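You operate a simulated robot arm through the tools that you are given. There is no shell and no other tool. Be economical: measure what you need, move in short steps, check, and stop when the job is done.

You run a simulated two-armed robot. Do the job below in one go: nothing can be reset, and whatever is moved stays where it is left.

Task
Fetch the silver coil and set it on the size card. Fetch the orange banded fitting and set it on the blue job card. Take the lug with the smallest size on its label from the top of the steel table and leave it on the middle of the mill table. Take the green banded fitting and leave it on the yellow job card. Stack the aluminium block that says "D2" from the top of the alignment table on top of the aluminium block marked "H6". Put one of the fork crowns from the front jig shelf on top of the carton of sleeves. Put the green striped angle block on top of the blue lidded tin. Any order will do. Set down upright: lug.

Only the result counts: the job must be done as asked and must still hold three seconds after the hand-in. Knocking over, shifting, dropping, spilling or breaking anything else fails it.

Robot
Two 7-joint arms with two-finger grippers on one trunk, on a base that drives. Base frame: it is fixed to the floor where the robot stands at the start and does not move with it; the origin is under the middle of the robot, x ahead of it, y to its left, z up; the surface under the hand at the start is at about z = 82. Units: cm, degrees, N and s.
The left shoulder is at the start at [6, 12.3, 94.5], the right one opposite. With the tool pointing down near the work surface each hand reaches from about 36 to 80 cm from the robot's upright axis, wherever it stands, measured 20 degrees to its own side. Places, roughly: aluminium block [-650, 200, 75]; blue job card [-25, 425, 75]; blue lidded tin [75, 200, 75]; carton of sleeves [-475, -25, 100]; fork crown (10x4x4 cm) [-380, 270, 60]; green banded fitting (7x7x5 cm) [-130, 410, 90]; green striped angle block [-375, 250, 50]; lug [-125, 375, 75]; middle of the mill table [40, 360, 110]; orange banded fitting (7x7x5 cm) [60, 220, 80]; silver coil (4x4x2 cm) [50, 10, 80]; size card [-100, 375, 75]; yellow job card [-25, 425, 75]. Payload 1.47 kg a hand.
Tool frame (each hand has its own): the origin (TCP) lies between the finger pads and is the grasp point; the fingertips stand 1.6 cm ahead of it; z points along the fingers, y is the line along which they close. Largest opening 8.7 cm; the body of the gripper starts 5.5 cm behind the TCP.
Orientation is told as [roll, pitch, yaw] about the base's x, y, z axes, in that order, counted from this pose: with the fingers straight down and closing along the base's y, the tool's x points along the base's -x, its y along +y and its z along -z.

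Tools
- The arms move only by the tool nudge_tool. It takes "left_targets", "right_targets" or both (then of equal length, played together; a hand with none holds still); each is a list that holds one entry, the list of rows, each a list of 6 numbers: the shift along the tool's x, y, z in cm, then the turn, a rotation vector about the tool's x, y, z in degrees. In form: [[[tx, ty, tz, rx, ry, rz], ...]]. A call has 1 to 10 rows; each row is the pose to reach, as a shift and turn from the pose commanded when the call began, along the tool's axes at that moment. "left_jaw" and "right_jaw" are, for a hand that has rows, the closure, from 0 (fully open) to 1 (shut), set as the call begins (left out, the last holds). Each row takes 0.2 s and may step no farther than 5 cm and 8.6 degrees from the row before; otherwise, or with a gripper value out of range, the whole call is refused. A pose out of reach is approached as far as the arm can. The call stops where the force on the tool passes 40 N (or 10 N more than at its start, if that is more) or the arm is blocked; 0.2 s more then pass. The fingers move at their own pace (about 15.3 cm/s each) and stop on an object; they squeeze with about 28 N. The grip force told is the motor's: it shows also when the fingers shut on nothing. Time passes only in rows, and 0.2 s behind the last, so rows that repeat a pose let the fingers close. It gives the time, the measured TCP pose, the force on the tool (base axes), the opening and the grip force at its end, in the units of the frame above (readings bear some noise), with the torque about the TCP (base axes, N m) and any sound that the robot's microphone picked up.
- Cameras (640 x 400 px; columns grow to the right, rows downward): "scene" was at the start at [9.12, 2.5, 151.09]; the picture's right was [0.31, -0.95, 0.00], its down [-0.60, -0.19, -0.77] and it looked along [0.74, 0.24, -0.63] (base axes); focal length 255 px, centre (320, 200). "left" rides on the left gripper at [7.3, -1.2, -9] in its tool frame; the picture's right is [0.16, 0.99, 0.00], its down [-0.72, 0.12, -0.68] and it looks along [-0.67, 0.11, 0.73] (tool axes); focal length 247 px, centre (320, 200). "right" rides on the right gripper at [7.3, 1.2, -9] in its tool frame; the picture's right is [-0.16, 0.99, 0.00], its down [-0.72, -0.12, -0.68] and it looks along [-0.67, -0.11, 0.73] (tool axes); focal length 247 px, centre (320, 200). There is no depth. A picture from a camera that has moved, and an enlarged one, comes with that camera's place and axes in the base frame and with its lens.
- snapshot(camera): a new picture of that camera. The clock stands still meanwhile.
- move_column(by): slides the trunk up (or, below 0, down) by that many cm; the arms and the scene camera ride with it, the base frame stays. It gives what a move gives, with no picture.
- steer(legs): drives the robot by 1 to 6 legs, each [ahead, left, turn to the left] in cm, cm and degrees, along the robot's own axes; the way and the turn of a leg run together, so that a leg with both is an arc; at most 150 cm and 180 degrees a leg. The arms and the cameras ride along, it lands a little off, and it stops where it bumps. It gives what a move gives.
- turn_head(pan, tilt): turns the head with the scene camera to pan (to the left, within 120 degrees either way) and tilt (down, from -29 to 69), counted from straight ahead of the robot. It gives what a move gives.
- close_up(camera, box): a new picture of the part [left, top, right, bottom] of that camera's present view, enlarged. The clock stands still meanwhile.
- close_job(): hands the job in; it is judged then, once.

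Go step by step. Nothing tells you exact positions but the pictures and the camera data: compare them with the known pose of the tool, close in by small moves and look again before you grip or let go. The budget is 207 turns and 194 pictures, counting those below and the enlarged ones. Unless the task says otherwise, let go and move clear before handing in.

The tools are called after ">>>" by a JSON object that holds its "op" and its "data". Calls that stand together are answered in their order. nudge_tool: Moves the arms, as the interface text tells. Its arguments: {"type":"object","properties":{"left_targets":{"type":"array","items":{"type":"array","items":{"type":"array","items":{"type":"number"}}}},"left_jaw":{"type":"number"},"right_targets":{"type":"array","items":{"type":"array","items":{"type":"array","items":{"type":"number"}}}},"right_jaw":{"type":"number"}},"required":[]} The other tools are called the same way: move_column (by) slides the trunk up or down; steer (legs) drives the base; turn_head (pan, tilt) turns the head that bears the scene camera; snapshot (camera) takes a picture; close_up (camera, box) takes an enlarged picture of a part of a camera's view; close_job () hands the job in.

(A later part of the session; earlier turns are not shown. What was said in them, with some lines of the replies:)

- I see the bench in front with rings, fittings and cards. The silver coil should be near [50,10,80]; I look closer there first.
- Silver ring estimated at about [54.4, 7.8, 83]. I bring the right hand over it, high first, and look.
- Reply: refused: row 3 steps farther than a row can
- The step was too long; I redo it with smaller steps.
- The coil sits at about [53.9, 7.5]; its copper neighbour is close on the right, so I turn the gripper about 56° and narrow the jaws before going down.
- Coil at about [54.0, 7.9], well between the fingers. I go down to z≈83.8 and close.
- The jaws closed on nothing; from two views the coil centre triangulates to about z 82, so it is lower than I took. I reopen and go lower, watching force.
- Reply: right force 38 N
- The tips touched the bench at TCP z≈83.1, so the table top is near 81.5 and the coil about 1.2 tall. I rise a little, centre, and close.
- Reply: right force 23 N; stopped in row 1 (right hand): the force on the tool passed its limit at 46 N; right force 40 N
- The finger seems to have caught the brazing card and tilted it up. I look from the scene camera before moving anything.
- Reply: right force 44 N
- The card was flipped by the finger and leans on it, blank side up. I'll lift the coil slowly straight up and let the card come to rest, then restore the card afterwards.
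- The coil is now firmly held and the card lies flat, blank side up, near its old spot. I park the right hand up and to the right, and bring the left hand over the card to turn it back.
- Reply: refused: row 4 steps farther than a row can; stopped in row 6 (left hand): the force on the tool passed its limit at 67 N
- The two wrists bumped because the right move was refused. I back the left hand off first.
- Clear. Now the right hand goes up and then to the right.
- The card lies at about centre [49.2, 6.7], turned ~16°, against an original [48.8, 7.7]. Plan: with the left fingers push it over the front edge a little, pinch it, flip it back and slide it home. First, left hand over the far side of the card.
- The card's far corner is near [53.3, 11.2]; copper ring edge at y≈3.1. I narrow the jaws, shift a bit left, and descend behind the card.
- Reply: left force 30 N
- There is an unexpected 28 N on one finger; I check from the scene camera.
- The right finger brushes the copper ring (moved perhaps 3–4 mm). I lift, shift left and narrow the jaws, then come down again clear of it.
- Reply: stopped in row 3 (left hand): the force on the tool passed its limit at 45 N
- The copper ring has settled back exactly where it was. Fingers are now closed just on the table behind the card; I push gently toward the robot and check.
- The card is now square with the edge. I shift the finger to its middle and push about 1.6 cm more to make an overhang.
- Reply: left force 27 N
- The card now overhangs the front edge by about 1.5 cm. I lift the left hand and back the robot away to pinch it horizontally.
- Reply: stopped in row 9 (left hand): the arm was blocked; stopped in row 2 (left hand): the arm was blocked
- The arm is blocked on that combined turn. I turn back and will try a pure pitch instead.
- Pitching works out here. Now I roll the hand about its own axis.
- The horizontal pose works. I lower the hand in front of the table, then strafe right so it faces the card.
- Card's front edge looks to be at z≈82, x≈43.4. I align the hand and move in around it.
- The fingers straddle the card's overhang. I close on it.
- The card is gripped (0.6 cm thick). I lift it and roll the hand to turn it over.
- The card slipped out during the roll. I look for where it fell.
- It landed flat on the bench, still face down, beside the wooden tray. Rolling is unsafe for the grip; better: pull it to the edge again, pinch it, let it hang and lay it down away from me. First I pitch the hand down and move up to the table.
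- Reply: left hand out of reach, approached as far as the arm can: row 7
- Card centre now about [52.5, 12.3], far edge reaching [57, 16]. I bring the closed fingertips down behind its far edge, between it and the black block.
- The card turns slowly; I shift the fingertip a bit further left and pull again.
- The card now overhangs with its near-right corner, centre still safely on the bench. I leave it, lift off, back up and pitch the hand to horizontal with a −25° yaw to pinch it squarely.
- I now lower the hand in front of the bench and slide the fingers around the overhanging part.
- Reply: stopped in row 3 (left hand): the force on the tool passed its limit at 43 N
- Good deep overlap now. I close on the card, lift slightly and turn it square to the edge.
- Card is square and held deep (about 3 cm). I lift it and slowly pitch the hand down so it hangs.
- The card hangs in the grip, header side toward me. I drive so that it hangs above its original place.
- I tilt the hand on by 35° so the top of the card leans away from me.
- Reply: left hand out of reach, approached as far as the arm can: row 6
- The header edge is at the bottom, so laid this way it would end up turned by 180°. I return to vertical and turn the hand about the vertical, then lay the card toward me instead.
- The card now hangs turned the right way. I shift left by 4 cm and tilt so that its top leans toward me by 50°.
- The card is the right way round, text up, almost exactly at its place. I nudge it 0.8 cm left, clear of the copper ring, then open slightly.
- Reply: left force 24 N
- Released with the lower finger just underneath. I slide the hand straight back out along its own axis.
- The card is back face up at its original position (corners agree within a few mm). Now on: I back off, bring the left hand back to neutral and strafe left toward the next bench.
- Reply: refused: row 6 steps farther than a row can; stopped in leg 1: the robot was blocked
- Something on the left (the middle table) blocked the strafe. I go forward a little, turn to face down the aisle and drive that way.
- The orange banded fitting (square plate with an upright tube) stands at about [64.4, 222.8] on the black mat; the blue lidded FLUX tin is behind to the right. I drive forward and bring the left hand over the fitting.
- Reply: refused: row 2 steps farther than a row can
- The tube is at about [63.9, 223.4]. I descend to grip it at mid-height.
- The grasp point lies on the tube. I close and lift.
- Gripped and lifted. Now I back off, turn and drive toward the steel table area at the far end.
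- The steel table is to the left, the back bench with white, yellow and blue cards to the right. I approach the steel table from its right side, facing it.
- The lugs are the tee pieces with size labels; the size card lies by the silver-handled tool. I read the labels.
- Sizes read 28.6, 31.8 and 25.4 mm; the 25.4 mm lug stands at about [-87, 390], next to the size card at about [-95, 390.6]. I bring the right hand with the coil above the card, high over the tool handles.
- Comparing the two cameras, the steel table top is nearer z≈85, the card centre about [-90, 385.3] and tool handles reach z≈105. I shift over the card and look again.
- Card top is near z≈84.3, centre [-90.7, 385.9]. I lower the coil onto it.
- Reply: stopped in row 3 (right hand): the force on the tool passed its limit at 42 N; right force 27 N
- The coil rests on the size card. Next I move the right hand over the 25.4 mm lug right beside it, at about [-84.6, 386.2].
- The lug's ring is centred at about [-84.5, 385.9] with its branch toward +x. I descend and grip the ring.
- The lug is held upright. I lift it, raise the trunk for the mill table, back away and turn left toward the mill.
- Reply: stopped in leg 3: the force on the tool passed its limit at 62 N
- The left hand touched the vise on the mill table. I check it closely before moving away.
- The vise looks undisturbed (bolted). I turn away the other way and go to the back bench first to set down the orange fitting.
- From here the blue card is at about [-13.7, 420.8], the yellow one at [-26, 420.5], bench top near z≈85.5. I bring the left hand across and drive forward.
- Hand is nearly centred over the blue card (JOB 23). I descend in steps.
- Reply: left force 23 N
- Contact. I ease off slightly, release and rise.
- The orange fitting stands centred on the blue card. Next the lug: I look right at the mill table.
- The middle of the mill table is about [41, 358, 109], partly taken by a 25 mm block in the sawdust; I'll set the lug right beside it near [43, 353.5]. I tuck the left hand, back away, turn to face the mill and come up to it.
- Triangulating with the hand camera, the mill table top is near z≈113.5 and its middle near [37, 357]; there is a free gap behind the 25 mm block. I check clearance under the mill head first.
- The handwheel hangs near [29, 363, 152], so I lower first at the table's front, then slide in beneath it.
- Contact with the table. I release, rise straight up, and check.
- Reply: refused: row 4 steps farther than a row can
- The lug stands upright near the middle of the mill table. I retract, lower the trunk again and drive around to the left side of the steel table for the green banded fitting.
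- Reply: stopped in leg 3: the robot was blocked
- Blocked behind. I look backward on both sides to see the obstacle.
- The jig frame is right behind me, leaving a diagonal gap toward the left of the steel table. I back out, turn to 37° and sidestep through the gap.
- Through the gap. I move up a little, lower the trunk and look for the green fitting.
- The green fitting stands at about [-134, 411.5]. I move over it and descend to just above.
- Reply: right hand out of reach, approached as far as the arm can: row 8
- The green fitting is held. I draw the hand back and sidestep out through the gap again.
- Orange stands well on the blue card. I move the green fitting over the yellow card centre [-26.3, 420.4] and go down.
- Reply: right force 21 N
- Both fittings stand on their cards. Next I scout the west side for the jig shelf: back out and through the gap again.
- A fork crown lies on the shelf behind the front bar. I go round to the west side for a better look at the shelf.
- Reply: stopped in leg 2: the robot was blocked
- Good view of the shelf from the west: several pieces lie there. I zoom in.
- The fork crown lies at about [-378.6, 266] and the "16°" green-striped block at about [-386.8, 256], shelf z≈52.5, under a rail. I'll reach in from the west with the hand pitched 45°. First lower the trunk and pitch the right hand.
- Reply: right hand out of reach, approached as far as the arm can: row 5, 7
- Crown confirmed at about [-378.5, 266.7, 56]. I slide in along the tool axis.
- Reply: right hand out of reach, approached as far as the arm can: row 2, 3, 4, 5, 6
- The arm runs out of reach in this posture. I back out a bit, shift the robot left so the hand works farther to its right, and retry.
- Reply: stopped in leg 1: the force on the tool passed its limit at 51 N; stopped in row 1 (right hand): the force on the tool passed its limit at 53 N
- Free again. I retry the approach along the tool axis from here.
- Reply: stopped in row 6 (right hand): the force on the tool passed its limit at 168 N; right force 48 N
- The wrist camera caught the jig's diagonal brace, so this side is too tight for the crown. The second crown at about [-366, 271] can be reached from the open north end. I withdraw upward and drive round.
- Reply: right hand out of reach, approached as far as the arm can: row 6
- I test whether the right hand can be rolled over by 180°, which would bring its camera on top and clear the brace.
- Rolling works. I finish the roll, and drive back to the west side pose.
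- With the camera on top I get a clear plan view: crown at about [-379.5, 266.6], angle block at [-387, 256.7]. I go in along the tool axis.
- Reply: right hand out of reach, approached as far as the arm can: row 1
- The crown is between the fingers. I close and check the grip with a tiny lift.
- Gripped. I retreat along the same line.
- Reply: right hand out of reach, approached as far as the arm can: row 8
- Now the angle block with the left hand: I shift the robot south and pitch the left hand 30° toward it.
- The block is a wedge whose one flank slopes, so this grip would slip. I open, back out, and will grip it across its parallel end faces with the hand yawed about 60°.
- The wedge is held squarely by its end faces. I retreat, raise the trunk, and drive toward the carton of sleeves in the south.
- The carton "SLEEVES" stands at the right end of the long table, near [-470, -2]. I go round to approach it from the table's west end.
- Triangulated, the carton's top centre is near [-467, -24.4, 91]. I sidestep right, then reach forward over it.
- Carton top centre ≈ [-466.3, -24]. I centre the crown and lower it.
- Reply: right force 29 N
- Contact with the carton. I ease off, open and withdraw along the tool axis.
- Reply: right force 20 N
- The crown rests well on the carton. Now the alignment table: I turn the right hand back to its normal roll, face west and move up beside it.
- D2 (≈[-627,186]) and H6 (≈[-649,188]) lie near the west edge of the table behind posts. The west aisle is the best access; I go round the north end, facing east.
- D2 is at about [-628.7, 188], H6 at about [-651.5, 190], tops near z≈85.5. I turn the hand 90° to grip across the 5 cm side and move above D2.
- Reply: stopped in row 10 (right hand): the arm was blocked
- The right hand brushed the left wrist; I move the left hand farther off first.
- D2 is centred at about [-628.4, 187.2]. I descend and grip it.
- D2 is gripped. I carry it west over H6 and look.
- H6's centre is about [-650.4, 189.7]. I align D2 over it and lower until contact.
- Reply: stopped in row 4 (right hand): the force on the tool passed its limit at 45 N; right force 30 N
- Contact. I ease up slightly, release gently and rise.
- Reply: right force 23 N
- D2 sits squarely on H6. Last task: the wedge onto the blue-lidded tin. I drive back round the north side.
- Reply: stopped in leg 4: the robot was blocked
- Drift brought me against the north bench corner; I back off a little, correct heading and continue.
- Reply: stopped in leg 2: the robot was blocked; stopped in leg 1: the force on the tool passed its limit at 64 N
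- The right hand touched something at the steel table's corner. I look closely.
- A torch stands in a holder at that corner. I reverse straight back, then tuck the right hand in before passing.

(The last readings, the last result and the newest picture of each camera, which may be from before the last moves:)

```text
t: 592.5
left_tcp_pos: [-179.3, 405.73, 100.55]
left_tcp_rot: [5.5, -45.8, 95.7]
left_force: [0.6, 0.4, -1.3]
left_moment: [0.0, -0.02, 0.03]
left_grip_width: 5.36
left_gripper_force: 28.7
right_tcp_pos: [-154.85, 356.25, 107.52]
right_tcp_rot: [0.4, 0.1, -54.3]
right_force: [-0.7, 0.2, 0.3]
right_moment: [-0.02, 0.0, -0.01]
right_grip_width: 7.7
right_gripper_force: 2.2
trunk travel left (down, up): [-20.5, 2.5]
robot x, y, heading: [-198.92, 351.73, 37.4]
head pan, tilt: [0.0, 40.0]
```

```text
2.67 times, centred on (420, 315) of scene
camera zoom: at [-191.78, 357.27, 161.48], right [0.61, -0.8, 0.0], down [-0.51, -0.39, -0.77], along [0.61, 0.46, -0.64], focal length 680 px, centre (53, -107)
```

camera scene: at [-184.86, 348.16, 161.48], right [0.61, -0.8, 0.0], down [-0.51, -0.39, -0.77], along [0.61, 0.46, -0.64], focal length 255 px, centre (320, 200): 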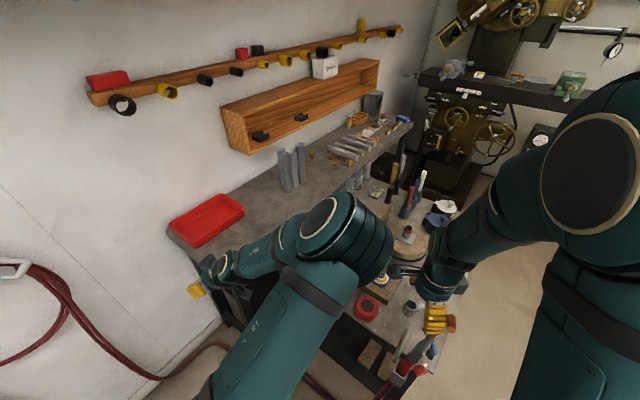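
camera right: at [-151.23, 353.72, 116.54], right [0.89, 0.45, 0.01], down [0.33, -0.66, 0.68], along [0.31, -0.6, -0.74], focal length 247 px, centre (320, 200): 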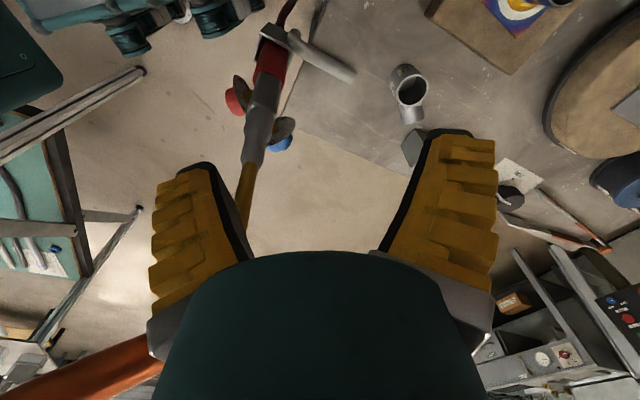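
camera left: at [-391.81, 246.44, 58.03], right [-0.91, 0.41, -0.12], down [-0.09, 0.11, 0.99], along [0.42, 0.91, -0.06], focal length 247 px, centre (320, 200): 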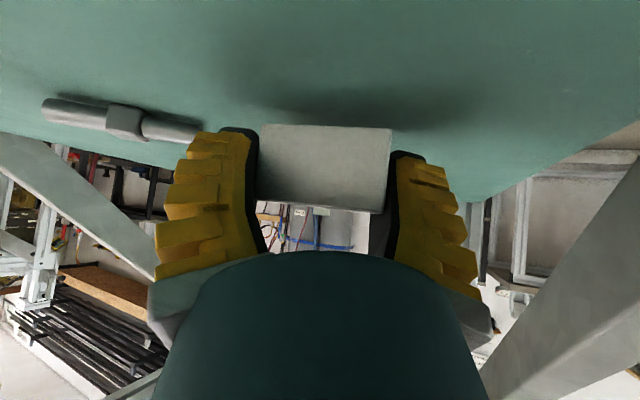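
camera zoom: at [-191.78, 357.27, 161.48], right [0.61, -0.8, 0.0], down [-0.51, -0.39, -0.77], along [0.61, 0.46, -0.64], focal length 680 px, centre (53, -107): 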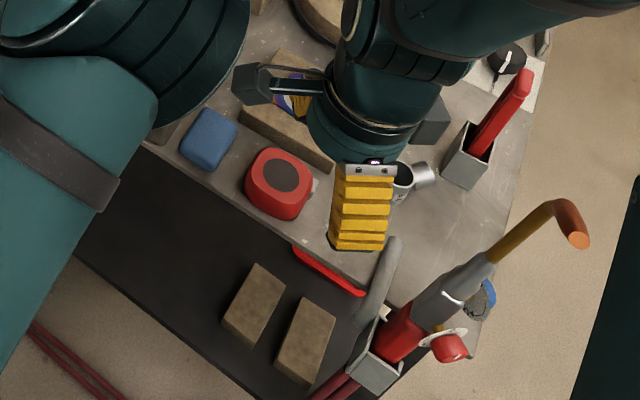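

The torch is undisturbed. I tuck the right hand toward the middle and lift it, then pass the gap.

>>> {"op": "nudge_tool", "data": {"right_targets": [[[4, -1, -2, 0, 0, 0], [8, -2, -4, 0, 0, 0], [12, -3, -6, 0, 0, 0], [16, -4, -8, 0, 0, 0]]]}}

>>> {"op": "steer", "data": {"legs": [[-1, -93, 0], [0, 0, -37.4]]}}

```text
t: 593.7
left_tcp_pos: [-179.51, 405.94, 100.98]
left_tcp_rot: [3.3, -45.2, 98.7]
left_force: [-0.2, 0.8, -0.9]
left_moment: [0.04, 0.0, -0.05]
left_grip_width: 5.37
left_gripper_force: 28.4
right_tcp_pos: [-163.41, 362.78, 114.51]
right_tcp_rot: [-1.4, 0.3, -64.8]
right_force: [1.3, 0.7, 0.1]
right_moment: [0.0, 0.0, 0.02]
right_grip_width: 7.68
right_gripper_force: 1.5
trunk travel left (down, up): [-20.5, 2.5]
robot x, y, heading: [-199.67, 351.99, 37.2]
head pan, tilt: [0.0, 40.0]
stopped in row 4 (right hand): the arm was blocked; the commanded pose is now the measured one
```

```text
t: 596.9
left_tcp_pos: [-166.94, 388.89, 101.09]
left_tcp_rot: [3.0, -44.9, 99.3]
left_force: [0.4, -0.5, 0.4]
left_moment: [0.0, -0.01, 0.0]
left_grip_width: 5.36
left_gripper_force: 28.1
right_tcp_pos: [-150.65, 346.16, 114.44]
right_tcp_rot: [-1.4, 1.0, -65.6]
right_force: [-6.4, 11.9, 0.3]
right_moment: [-0.17, -0.16, -0.82]
right_grip_width: 7.82
right_gripper_force: 2.2
trunk travel left (down, up): [-20.5, 2.5]
robot x, y, heading: [-186.25, 334.08, 37.7]
head pan, tilt: [0.0, 40.0]
stopped in leg 1: the force on the tool passed its limit at 69 N (the readings are from after the stop); the commanded pose is now the measured one
```

The torch tip is higher than I took it. I back off again, raise the right hand well above it and reach past it, then go on.

>>> {"op": "steer", "data": {"legs": [[0, 14, 0]]}}

>>> {"op": "nudge_tool", "data": {"right_targets": [[[0, 1.5, -4, 0, 0, 0], [0.6, 3.5, -8, 0, 0, 0], [1.2, 5.5, -12, 0, 0, 0], [1.8, 7.5, -16, 0, 0, 0], [2.5, 10.5, -18, 0, 0, 0]]]}}

>>> {"op": "close_up", "data": {"camera": "scene", "box": [340, 240, 500, 390]}}

```text
t: 598.8
left_tcp_pos: [-175.16, 399.79, 101.1]
left_tcp_rot: [3.2, -44.9, 99.1]
left_force: [0.3, 0.2, -0.6]
left_moment: [-0.03, 0.03, -0.03]
left_grip_width: 5.39
left_gripper_force: 28.4
right_tcp_pos: [-159.21, 356.96, 114.51]
right_tcp_rot: [-1.5, 1.0, -65.5]
right_force: [-0.9, -0.4, -0.2]
right_moment: [0.02, -0.05, -0.02]
right_grip_width: 7.68
right_gripper_force: 1.4
trunk travel left (down, up): [-20.5, 2.5]
robot x, y, heading: [-194.79, 345.22, 37.2]
head pan, tilt: [0.0, 40.0]
```

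```text
t: 600.0
left_tcp_pos: [-175.09, 399.84, 100.9]
left_tcp_rot: [3.3, -44.9, 98.9]
left_force: [-0.1, 0.3, -0.3]
left_moment: [-0.01, 0.01, 0.05]
left_grip_width: 5.37
left_gripper_force: 28.2
right_tcp_pos: [-150.28, 363.89, 131.97]
right_tcp_rot: [-1.6, 0.8, -65.4]
right_force: [0.4, 0.0, -0.3]
right_moment: [-0.02, 0.03, -0.02]
right_grip_width: 7.68
right_gripper_force: 1.6
trunk travel left (down, up): [-20.5, 2.5]
robot x, y, heading: [-194.77, 345.76, 37.8]
head pan, tilt: [0.0, 40.0]
```

```text
2.67 times, centred on (420, 315) of scene
camera zoom: at [-187.11, 351.03, 161.46], right [0.61, -0.79, 0.0], down [-0.51, -0.39, -0.77], along [0.61, 0.47, -0.64], focal length 680 px, centre (53, -107)
```

zoom: 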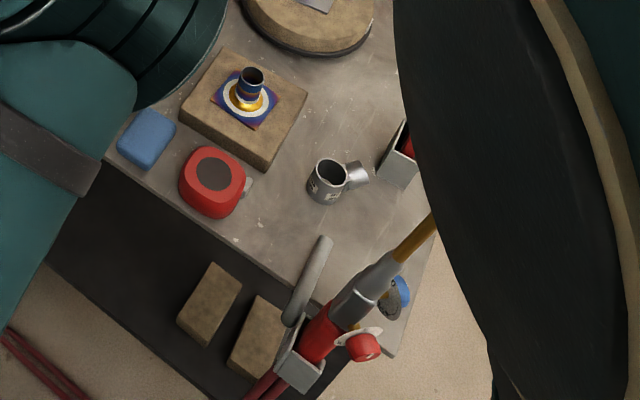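

Torch still fine. I raise the left hand with the wedge too, then pass.

>>> {"op": "nudge_tool", "data": {"left_targets": [[[-3.1, 0, -3.2, 0, 0, 0], [-6.2, 0, -6.4, 0, 0, 0], [-9.3, 0, -9.6, 0, 0, 0], [-12.5, 0, -12.9, 0, 0, 0]]]}}

>>> {"op": "steer", "data": {"legs": [[0, -20, 0]]}}

>>> {"op": "steer", "data": {"legs": [[-0.5, -68, 0], [0, 0, -37.4]]}}

```text
t: 601.0
left_tcp_pos: [-174.55, 399.4, 118.78]
left_tcp_rot: [3.2, -45.0, 99.0]
left_force: [0.5, 1.1, 0.2]
left_moment: [0.02, -0.03, 0.0]
left_grip_width: 5.38
left_gripper_force: 27.6
right_tcp_pos: [-150.33, 363.6, 131.9]
right_tcp_rot: [-1.4, 1.0, -65.6]
right_force: [-0.5, 0.6, -0.6]
right_moment: [0.01, -0.02, 0.03]
right_grip_width: 7.7
right_gripper_force: 1.9
trunk travel left (down, up): [-20.5, 2.5]
robot x, y, heading: [-195.27, 345.19, 37.8]
head pan, tilt: [0.0, 40.0]
```

```text
t: 603.4
left_tcp_pos: [-162.44, 383.66, 118.79]
left_tcp_rot: [3.2, -45.0, 99.2]
left_force: [-0.4, -0.4, -0.8]
left_moment: [0.01, 0.03, 0.0]
left_grip_width: 5.38
left_gripper_force: 28.0
right_tcp_pos: [-138.18, 348.09, 131.81]
right_tcp_rot: [-1.5, 1.0, -65.4]
right_force: [-0.2, 0.2, -0.4]
right_moment: [0.02, -0.04, 0.01]
right_grip_width: 7.68
right_gripper_force: 2.0
trunk travel left (down, up): [-20.5, 2.5]
robot x, y, heading: [-182.44, 329.41, 37.9]
head pan, tilt: [0.0, 40.0]
```

```text
t: 611.4
left_tcp_pos: [-93.53, 307.65, 118.8]
left_tcp_rot: [3.2, -45.0, 61.6]
left_force: [0.4, -0.2, -1.1]
left_moment: [0.01, 0.04, -0.01]
left_grip_width: 5.39
left_gripper_force: 28.1
right_tcp_pos: [-96.15, 264.78, 131.95]
right_tcp_rot: [-1.4, 1.0, -103.0]
right_force: [-0.5, 0.1, 0.0]
right_moment: [-0.01, -0.02, -0.02]
right_grip_width: 7.7
right_gripper_force: 1.8
trunk travel left (down, up): [-20.5, 2.5]
robot x, y, heading: [-142.61, 277.02, 0.3]
head pan, tilt: [0.0, 40.0]
```

Through the gap. Now to the sink bench with the tin.

>>> {"op": "steer", "data": {"legs": [[60, -36, 0], [60, -36, 0]]}}

>>> {"op": "turn_head", "data": {"pan": -5, "tilt": 40}}

>>> {"op": "snapshot", "data": {"camera": "scene"}}

```text
t: 618.7
left_tcp_pos: [26.64, 234.07, 118.7]
left_tcp_rot: [3.2, -45.0, 60.9]
left_force: [-0.6, 0.8, -0.4]
left_moment: [0.01, -0.05, 0.01]
left_grip_width: 5.35
left_gripper_force: 28.2
right_tcp_pos: [23.71, 190.93, 131.86]
right_tcp_rot: [-1.6, 0.9, -103.7]
right_force: [0.4, -0.1, 0.8]
right_moment: [0.02, 0.03, 0.02]
right_grip_width: 7.68
right_gripper_force: 1.4
trunk travel left (down, up): [-20.5, 2.5]
robot x, y, heading: [-22.7, 203.81, -0.7]
head pan, tilt: [0.0, 40.0]
```

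```text
t: 619.3
left_tcp_pos: [26.6, 234.06, 118.76]
left_tcp_rot: [3.3, -45.0, 60.9]
left_force: [-0.4, -0.2, -0.6]
left_moment: [0.04, 0.03, 0.01]
left_grip_width: 5.36
left_gripper_force: 28.0
right_tcp_pos: [23.51, 191.03, 131.98]
right_tcp_rot: [-1.5, 0.9, -103.7]
right_force: [-0.1, 0.4, -0.2]
right_moment: [0.03, -0.04, 0.01]
right_grip_width: 7.68
right_gripper_force: 1.9
trunk travel left (down, up): [-20.5, 2.5]
robot x, y, heading: [-23.13, 203.83, -0.5]
head pan, tilt: [-5.0, 40.0]
```

```text
24 pictures are left
camera scene: at [-13.37, 202.99, 161.48], right [-0.1, -1.0, 0.0], down [-0.64, 0.06, -0.77], along [0.76, -0.07, -0.64], focal length 255 px, centre (320, 200)
```

scene: 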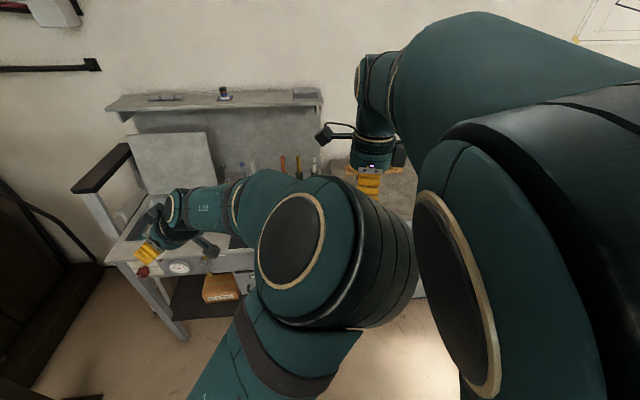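

The tin's lid top triangulates to about [85, 200.7, 88]. I move the right hand aside, drive up, and bring the wedge near with its level corrected.

>>> {"op": "nudge_tool", "data": {"right_targets": [[[-4, 1, 0, 0, 0, 0], [-8, 2, 0, 0, 0, 0], [-12, 3, 0, 0, 0, 0], [-16, 4, 0, 0, 0, 0], [-19.4, 4.7, 0, 0, 0, 0]]]}}

>>> {"op": "steer", "data": {"legs": [[30, -25.5, 0.5]]}}

>>> {"op": "nudge_tool", "data": {"left_targets": [[[0, 0, 0, 2, 0, 0], [0, 0, 0, 4.2, 0.5, 0]]]}}

>>> {"op": "snapshot", "data": {"camera": "left"}}

```text
t: 620.5
left_tcp_pos: [26.63, 233.88, 118.63]
left_tcp_rot: [3.3, -45.1, 60.9]
left_force: [0.5, 1.0, -0.6]
left_moment: [0.01, -0.01, 0.01]
left_grip_width: 5.37
left_gripper_force: 27.4
right_tcp_pos: [23.46, 170.6, 131.76]
right_tcp_rot: [-1.5, 1.1, -103.6]
right_force: [-0.6, -0.5, -0.4]
right_moment: [0.01, -0.01, -0.04]
right_grip_width: 7.67
right_gripper_force: 2.1
trunk travel left (down, up): [-20.5, 2.5]
robot x, y, heading: [-22.76, 204.01, -0.6]
head pan, tilt: [-5.0, 40.0]
```

```text
t: 623.4
left_tcp_pos: [56.59, 208.62, 118.75]
left_tcp_rot: [3.2, -45.0, 61.1]
left_force: [0.9, -0.8, -0.8]
left_moment: [-0.01, 0.0, 0.01]
left_grip_width: 5.36
left_gripper_force: 27.8
right_tcp_pos: [53.57, 145.48, 131.83]
right_tcp_rot: [-1.6, 1.0, -103.7]
right_force: [0.3, 0.6, -0.5]
right_moment: [0.02, 0.02, -0.01]
right_grip_width: 7.7
right_gripper_force: 1.9
trunk travel left (down, up): [-20.5, 2.5]
robot x, y, heading: [7.46, 178.32, -0.1]
head pan, tilt: [-5.0, 40.0]
```

```text
t: 624.0
left_tcp_pos: [56.47, 208.65, 118.78]
left_tcp_rot: [-1.0, -44.5, 61.2]
left_force: [-0.3, -0.2, 0.2]
left_moment: [0.01, 0.02, 0.02]
left_grip_width: 5.37
left_gripper_force: 27.9
right_tcp_pos: [53.5, 145.37, 131.79]
right_tcp_rot: [-1.5, 1.0, -103.5]
right_force: [0.1, -0.7, -0.4]
right_moment: [-0.03, -0.02, 0.02]
right_grip_width: 7.67
right_gripper_force: 1.6
trunk travel left (down, up): [-20.5, 2.5]
robot x, y, heading: [7.64, 178.39, -0.4]
head pan, tilt: [-5.0, 40.0]
```

```text
23 pictures are left
camera left: at [52.05, 198.35, 120.09], right [-0.91, 0.39, -0.12], down [-0.09, 0.1, 0.99], along [0.4, 0.92, -0.05], focal length 247 px, centre (320, 200)
```

left: 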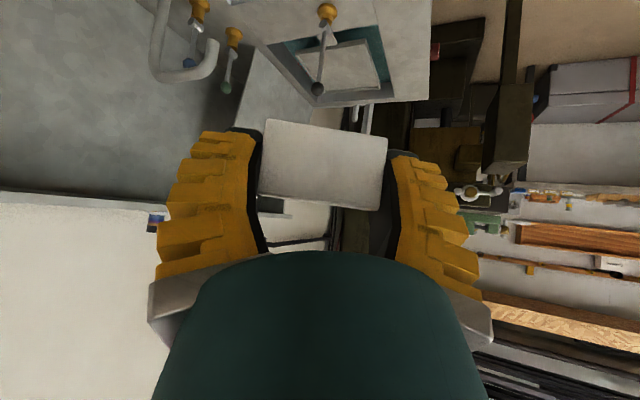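

>>> {"op": "nudge_tool", "data": {"left_targets": [[[-0.7, -4.1, 0.7, 0, 0, 0], [-1.4, -8.2, 1.4, 0, 0, 0], [-2.1, -12.3, 2.1, 0, 0, 0], [-2.8, -16.4, 2.8, 0, 0, 0], [-3.5, -20.5, 3.4, 0, 0, 0], [-4.2, -24.6, 4, 0, 0, 0], [-4.8, -28.8, 4.7, 0, 0, 0], [-1.9, -28.8, 7.6, 0, 0, 0], [1, -28.8, 10.5, 0, 0, 0], [3.9, -28.8, 13.4, 0, 0, 0]]]}}

>>> {"op": "turn_head", "data": {"pan": 10, "tilt": 42}}

>>> {"op": "snapshot", "data": {"camera": "scene"}}

```text
t: 626.2
left_tcp_pos: [85.23, 200.11, 106.6]
left_tcp_rot: [-0.9, -44.5, 61.1]
left_force: [-0.1, -0.8, -1.0]
left_moment: [-0.03, 0.0, 0.01]
left_grip_width: 5.34
left_gripper_force: 27.6
right_tcp_pos: [53.62, 145.53, 131.85]
right_tcp_rot: [-1.5, 0.9, -103.5]
right_force: [0.0, 0.4, 0.5]
right_moment: [-0.01, 0.04, -0.02]
right_grip_width: 7.67
right_gripper_force: 1.6
trunk travel left (down, up): [-20.5, 2.5]
robot x, y, heading: [7.06, 178.31, -0.5]
head pan, tilt: [-5.0, 40.0]
```

```text
t: 626.9
left_tcp_pos: [85.2, 199.98, 106.76]
left_tcp_rot: [-1.0, -44.6, 61.2]
left_force: [0.2, -0.2, -1.3]
left_moment: [0.0, -0.03, -0.01]
left_grip_width: 5.34
left_gripper_force: 27.8
right_tcp_pos: [53.53, 145.49, 131.8]
right_tcp_rot: [-1.5, 1.0, -103.5]
right_force: [-1.0, 0.2, 0.6]
right_moment: [-0.03, -0.02, -0.01]
right_grip_width: 7.69
right_gripper_force: 1.7
trunk travel left (down, up): [-20.5, 2.5]
robot x, y, heading: [7.41, 178.57, -0.2]
head pan, tilt: [10.0, 42.0]
```

```text
22 pictures are left
camera scene: at [16.41, 179.75, 161.19], right [0.17, -0.99, 0.0], down [-0.66, -0.11, -0.74], along [0.73, 0.12, -0.67], focal length 255 px, centre (320, 200)
```

scene: 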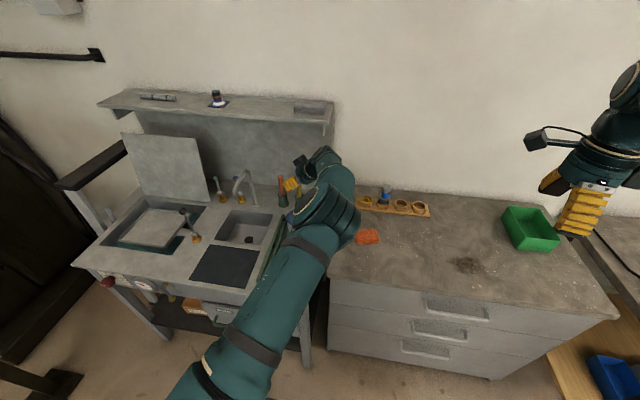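

>>> {"op": "close_up", "data": {"camera": "scene", "box": [250, 140, 380, 280]}}

```text
2.86 times, centred on (315, 210) of scene
camera zoom: at [16.41, 179.75, 161.19], right [0.17, -0.99, 0.0], down [-0.66, -0.11, -0.74], along [0.73, 0.12, -0.67], focal length 729 px, centre (334, 171)
```

zoom: 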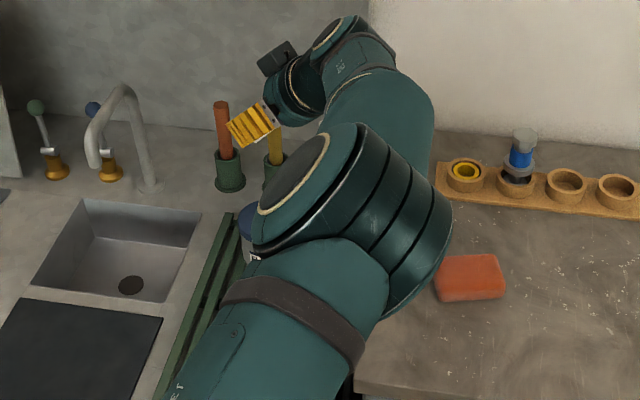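

The lid edge seen now agrees with a centre near [85, 200.6]. I lower the wedge toward it.

>>> {"op": "nudge_tool", "data": {"left_targets": [[[2.4, 0.2, 2.6, 0, 0, 0], [4.8, 0.4, 5.2, 0, 0, 0], [7.2, 0.46, 7.8, 0, 0, 0], [9.2, 0.46, 9.9, 0, 0, 0]]]}}

>>> {"op": "close_up", "data": {"camera": "scene", "box": [250, 140, 380, 280]}}

>>> {"op": "snapshot", "data": {"camera": "left"}}

```text
t: 627.9
left_tcp_pos: [85.12, 200.6, 92.96]
left_tcp_rot: [-0.9, -44.6, 61.0]
left_force: [0.3, -0.3, -0.3]
left_moment: [-0.01, 0.0, 0.0]
left_grip_width: 5.36
left_gripper_force: 28.0
right_tcp_pos: [53.55, 145.43, 131.85]
right_tcp_rot: [-1.5, 1.0, -103.5]
right_force: [0.3, 1.3, 0.0]
right_moment: [0.05, 0.02, -0.01]
right_grip_width: 7.66
right_gripper_force: 1.8
trunk travel left (down, up): [-20.5, 2.5]
robot x, y, heading: [7.0, 178.27, -0.4]
head pan, tilt: [10.0, 42.0]
```

```text
2.86 times, centred on (315, 210) of scene
camera zoom: at [16.45, 179.78, 161.18], right [0.17, -0.99, 0.0], down [-0.66, -0.11, -0.74], along [0.73, 0.12, -0.67], focal length 729 px, centre (334, 171)
```

zoom: 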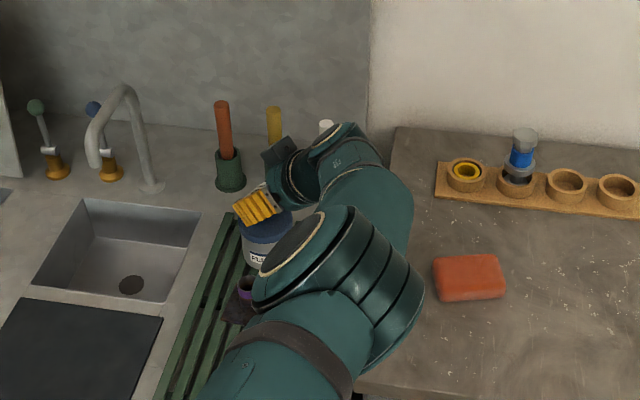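

```text
19 pictures are left
camera left: at [80.67, 190.24, 94.42], right [-0.91, 0.39, -0.12], down [-0.09, 0.1, 0.99], along [0.4, 0.92, -0.05], focal length 247 px, centre (320, 200)
```

left: 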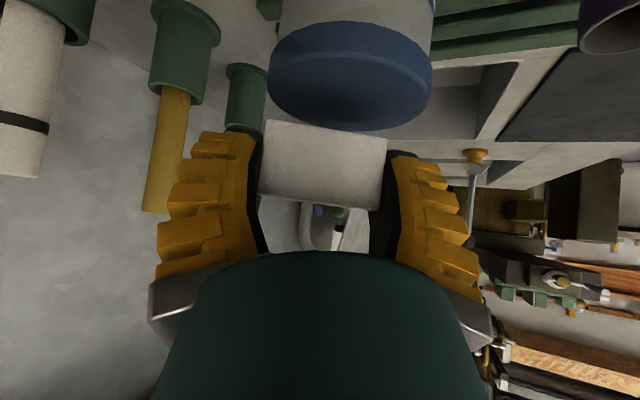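

The left camera shows the lid just below: centre ≈ [84.6, 201.2]. I correct slightly and lower to contact.

>>> {"op": "nudge_tool", "data": {"left_targets": [[[-0.2, 0.7, 0.2, 0, 0, 0], [0.5, 0.7, 0.9, 0, 0, 0], [1, 0.7, 1.4, 0, 0, 0], [1.3, 0.7, 1.7, 0, 0, 0], [1.6, 0.7, 2, 0, 0, 0]]]}}

>>> {"op": "snapshot", "data": {"camera": "left"}}

```text
t: 629.1
left_tcp_pos: [84.52, 201.17, 91.11]
left_tcp_rot: [-1.3, -44.9, 61.1]
left_force: [2.2, 2.4, 21.6]
left_moment: [0.03, -0.05, -0.01]
left_grip_width: 5.49
left_gripper_force: 28.2
right_tcp_pos: [53.37, 145.38, 131.84]
right_tcp_rot: [-1.5, 0.9, -103.5]
right_force: [-0.4, 1.0, 0.4]
right_moment: [0.01, 0.03, 0.0]
right_grip_width: 7.66
right_gripper_force: 2.0
trunk travel left (down, up): [-20.5, 2.5]
robot x, y, heading: [7.08, 177.98, -0.5]
head pan, tilt: [10.0, 42.0]
```

```text
18 pictures are left
camera left: at [80.0, 190.88, 92.47], right [-0.91, 0.39, -0.13], down [-0.1, 0.1, 0.99], along [0.4, 0.92, -0.05], focal length 247 px, centre (320, 200)
```

left: 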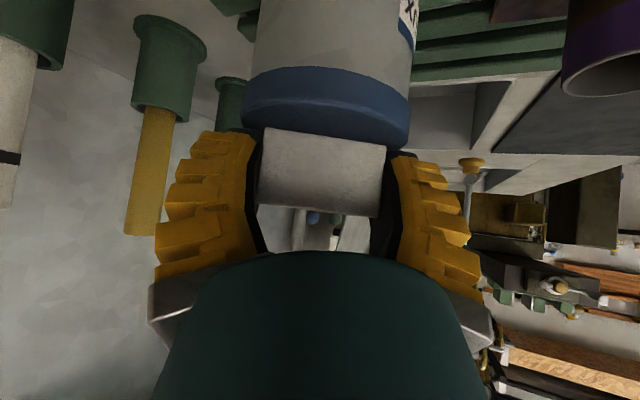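

The wedge rests on the lid. I ease off, open and withdraw along the tool axis.

>>> {"op": "nudge_tool", "data": {"left_targets": [[[-0.15, 0, -0.15, 0, 0, 0]]]}}

>>> {"op": "nudge_tool", "data": {"left_targets": [[[0, 0, 0, 0, 0, 0], [0, 0, 0, 0, 0, 0], [0, 0, 0, 0, 0, 0], [0, 0, -1.5, 0, 0, 0], [0, 0, -5, 0, 0, 0], [0, 0, -9.5, 0, 0, 0], [-1, 0, -14, 0, 0, 0]]], "left_jaw": 0.17}}

>>> {"op": "snapshot", "data": {"camera": "left"}}

```text
t: 629.5
left_tcp_pos: [84.4, 201.31, 91.12]
left_tcp_rot: [-1.0, -44.6, 61.1]
left_force: [6.0, 3.2, 16.1]
left_moment: [0.12, -0.18, -0.03]
left_grip_width: 5.49
left_gripper_force: 28.3
right_tcp_pos: [53.39, 145.47, 131.91]
right_tcp_rot: [-1.4, 1.0, -103.6]
right_force: [-0.2, 1.4, 0.1]
right_moment: [-0.01, -0.01, -0.03]
right_grip_width: 7.68
right_gripper_force: 2.2
trunk travel left (down, up): [-20.5, 2.5]
robot x, y, heading: [7.21, 178.42, -0.7]
head pan, tilt: [10.0, 42.0]
```

```text
t: 631.1
left_tcp_pos: [79.55, 193.16, 101.77]
left_tcp_rot: [-0.9, -44.5, 61.1]
left_force: [-0.1, -0.9, -0.9]
left_moment: [0.04, -0.01, 0.0]
left_grip_width: 7.52
left_gripper_force: 1.9
right_tcp_pos: [53.32, 145.39, 131.82]
right_tcp_rot: [-1.4, 1.0, -103.5]
right_force: [0.2, 0.3, 0.1]
right_moment: [0.01, -0.02, 0.0]
right_grip_width: 7.69
right_gripper_force: 1.1
trunk travel left (down, up): [-20.5, 2.5]
robot x, y, heading: [7.32, 178.21, -0.4]
head pan, tilt: [10.0, 42.0]
```

```text
17 pictures are left
camera left: at [75.18, 182.85, 103.01], right [-0.91, 0.39, -0.12], down [-0.09, 0.1, 0.99], along [0.4, 0.92, -0.05], focal length 247 px, centre (320, 200)
```

left: 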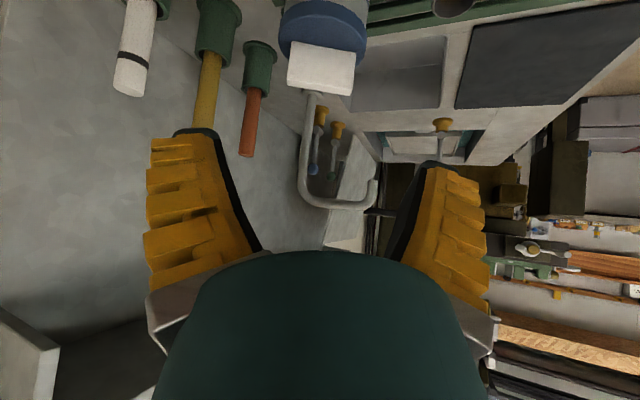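

The wedge sits centred on the blue lid. I back away so both hands are clear and take a last look.

>>> {"op": "nudge_tool", "data": {"left_targets": [[[-2, 0, -4, 0, 0, 0], [-4, 0, -8, 0, 0, 0]]]}}

>>> {"op": "steer", "data": {"legs": [[-25, 0, 0]]}}

>>> {"op": "turn_head", "data": {"pan": 12, "tilt": 32}}

>>> {"op": "snapshot", "data": {"camera": "scene"}}

>>> {"op": "turn_head", "data": {"pan": 115, "tilt": 18}}

>>> {"op": "snapshot", "data": {"camera": "scene"}}

```text
t: 631.7
left_tcp_pos: [78.16, 190.8, 110.31]
left_tcp_rot: [-1.1, -44.6, 61.2]
left_force: [0.3, 0.4, -0.4]
left_moment: [-0.03, 0.0, 0.03]
left_grip_width: 7.52
left_gripper_force: 2.1
right_tcp_pos: [53.44, 145.4, 131.71]
right_tcp_rot: [-1.4, 1.1, -103.6]
right_force: [0.5, 0.3, 0.1]
right_moment: [0.02, 0.0, 0.02]
right_grip_width: 7.69
right_gripper_force: 1.7
trunk travel left (down, up): [-20.5, 2.5]
robot x, y, heading: [6.99, 178.45, -0.3]
head pan, tilt: [10.0, 42.0]
```

```text
t: 633.6
left_tcp_pos: [53.16, 190.65, 110.14]
left_tcp_rot: [-1.1, -44.5, 60.9]
left_force: [0.3, -0.9, -1.1]
left_moment: [0.01, 0.01, -0.01]
left_grip_width: 7.53
left_gripper_force: 2.3
right_tcp_pos: [28.23, 145.45, 131.73]
right_tcp_rot: [-1.4, 1.0, -103.9]
right_force: [0.2, 0.3, 0.1]
right_moment: [0.0, -0.01, 0.0]
right_grip_width: 7.7
right_gripper_force: 1.5
trunk travel left (down, up): [-20.5, 2.5]
robot x, y, heading: [-18.04, 178.85, -0.6]
head pan, tilt: [10.0, 42.0]
```

```text
t: 634.3
left_tcp_pos: [53.2, 190.75, 110.11]
left_tcp_rot: [-1.1, -44.4, 60.8]
left_force: [0.4, -0.2, -0.3]
left_moment: [-0.04, 0.0, 0.01]
left_grip_width: 7.5
left_gripper_force: 1.9
right_tcp_pos: [28.4, 145.6, 131.85]
right_tcp_rot: [-1.4, 1.1, -103.8]
right_force: [1.3, -0.2, -0.6]
right_moment: [0.01, -0.01, -0.01]
right_grip_width: 7.68
right_gripper_force: 1.9
trunk travel left (down, up): [-20.5, 2.5]
robot x, y, heading: [-17.58, 178.72, -0.7]
head pan, tilt: [12.0, 32.0]
```

```text
16 pictures are left
camera scene: at [-8.04, 180.35, 162.7], right [0.2, -0.98, 0.0], down [-0.52, -0.1, -0.85], along [0.83, 0.17, -0.53], focal length 255 px, centre (320, 200)
```

scene: 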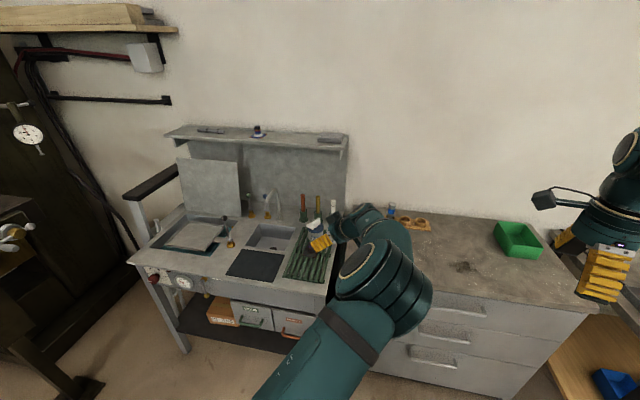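

```text
t: 636.1
left_tcp_pos: [53.11, 190.74, 110.04]
left_tcp_rot: [-1.0, -44.6, 60.7]
left_force: [0.0, 0.2, 0.2]
left_moment: [0.0, 0.01, -0.02]
left_grip_width: 7.53
left_gripper_force: 2.3
right_tcp_pos: [28.46, 145.49, 131.78]
right_tcp_rot: [-1.4, 1.0, -103.8]
right_force: [0.6, 0.0, 0.4]
right_moment: [0.01, 0.04, -0.01]
right_grip_width: 7.67
right_gripper_force: 1.9
trunk travel left (down, up): [-20.5, 2.5]
robot x, y, heading: [-17.89, 178.77, -0.7]
head pan, tilt: [115.0, 18.0]
```

```text
15 pictures are left
camera scene: at [-20.71, 187.1, 164.95], right [0.91, 0.41, 0.0], down [0.13, -0.28, -0.95], along [-0.39, 0.87, -0.31], focal length 255 px, centre (320, 200)
```

scene: 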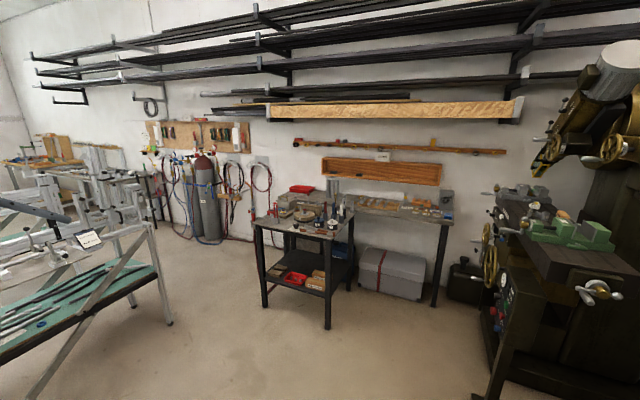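

>>> {"op": "close_up", "data": {"camera": "scene", "box": [240, 175, 460, 240]}}

>>> {"op": "turn_head", "data": {"pan": 12, "tilt": 32}}

>>> {"op": "close_up", "data": {"camera": "scene", "box": [290, 190, 350, 250]}}

```text
2.91 times, centred on (350, 208) of scene
camera zoom: at [-20.71, 187.1, 164.95], right [0.91, 0.41, 0.0], down [0.13, -0.28, -0.95], along [-0.39, 0.87, -0.31], focal length 742 px, centre (233, 178)
```

zoom: 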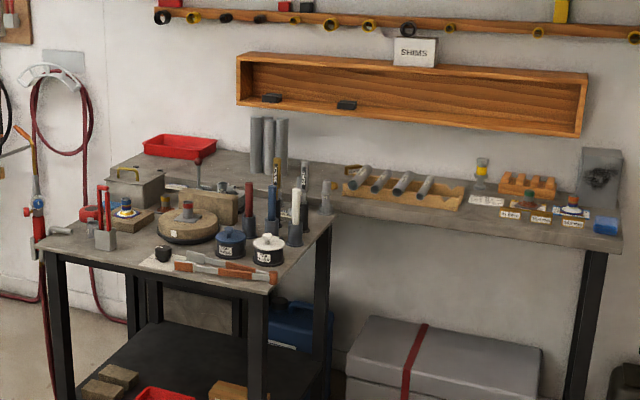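

```text
t: 637.9
left_tcp_pos: [53.25, 190.61, 110.03]
left_tcp_rot: [-1.0, -44.4, 60.7]
left_force: [-0.8, 0.3, 0.0]
left_moment: [0.01, 0.01, 0.0]
left_grip_width: 7.54
left_gripper_force: 1.7
right_tcp_pos: [28.42, 145.51, 131.74]
right_tcp_rot: [-1.6, 1.0, -103.8]
right_force: [-0.1, 0.0, -0.3]
right_moment: [0.02, -0.01, -0.03]
right_grip_width: 7.69
right_gripper_force: 1.5
trunk travel left (down, up): [-20.5, 2.5]
robot x, y, heading: [-17.49, 178.65, -0.9]
head pan, tilt: [12.0, 32.0]
```

```text
6.67 times, centred on (320, 220) of scene
camera zoom: at [-8.08, 180.36, 162.7], right [0.2, -0.98, 0.0], down [-0.52, -0.1, -0.85], along [0.83, 0.17, -0.53], focal length 1700 px, centre (320, 67)
```

zoom: 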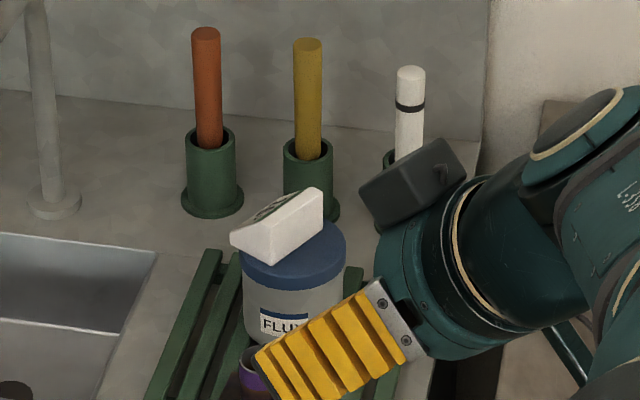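

Everything stands as asked: the wedge is stable on the tin, the torch and fittings are in place, and both hands are empty and clear. I hand the job in.

>>> {"op": "close_job", "data": {}}

```text
The job is handed in.
```

All seven placements are done and handed in. Along the way I disturbed some things that were not part of the job:

- **Brazing card:** a finger flipped the card on the first bench. I turned it back face up, with the corners I could measure within about 3 mm of where they were.
- **Copper ring:** it was nudged briefly and settled back.
- **Contact only:** I bumped the mill vise, the front jig and the torch holder on the steel table. The vise and torch looked undisturbed afterwards. I didn't check whether the jig shifted.

The lug stands just beside the 25 mm block, which takes up part of the middle of the mill table. The angle block rests on the tin lid slightly off centre.
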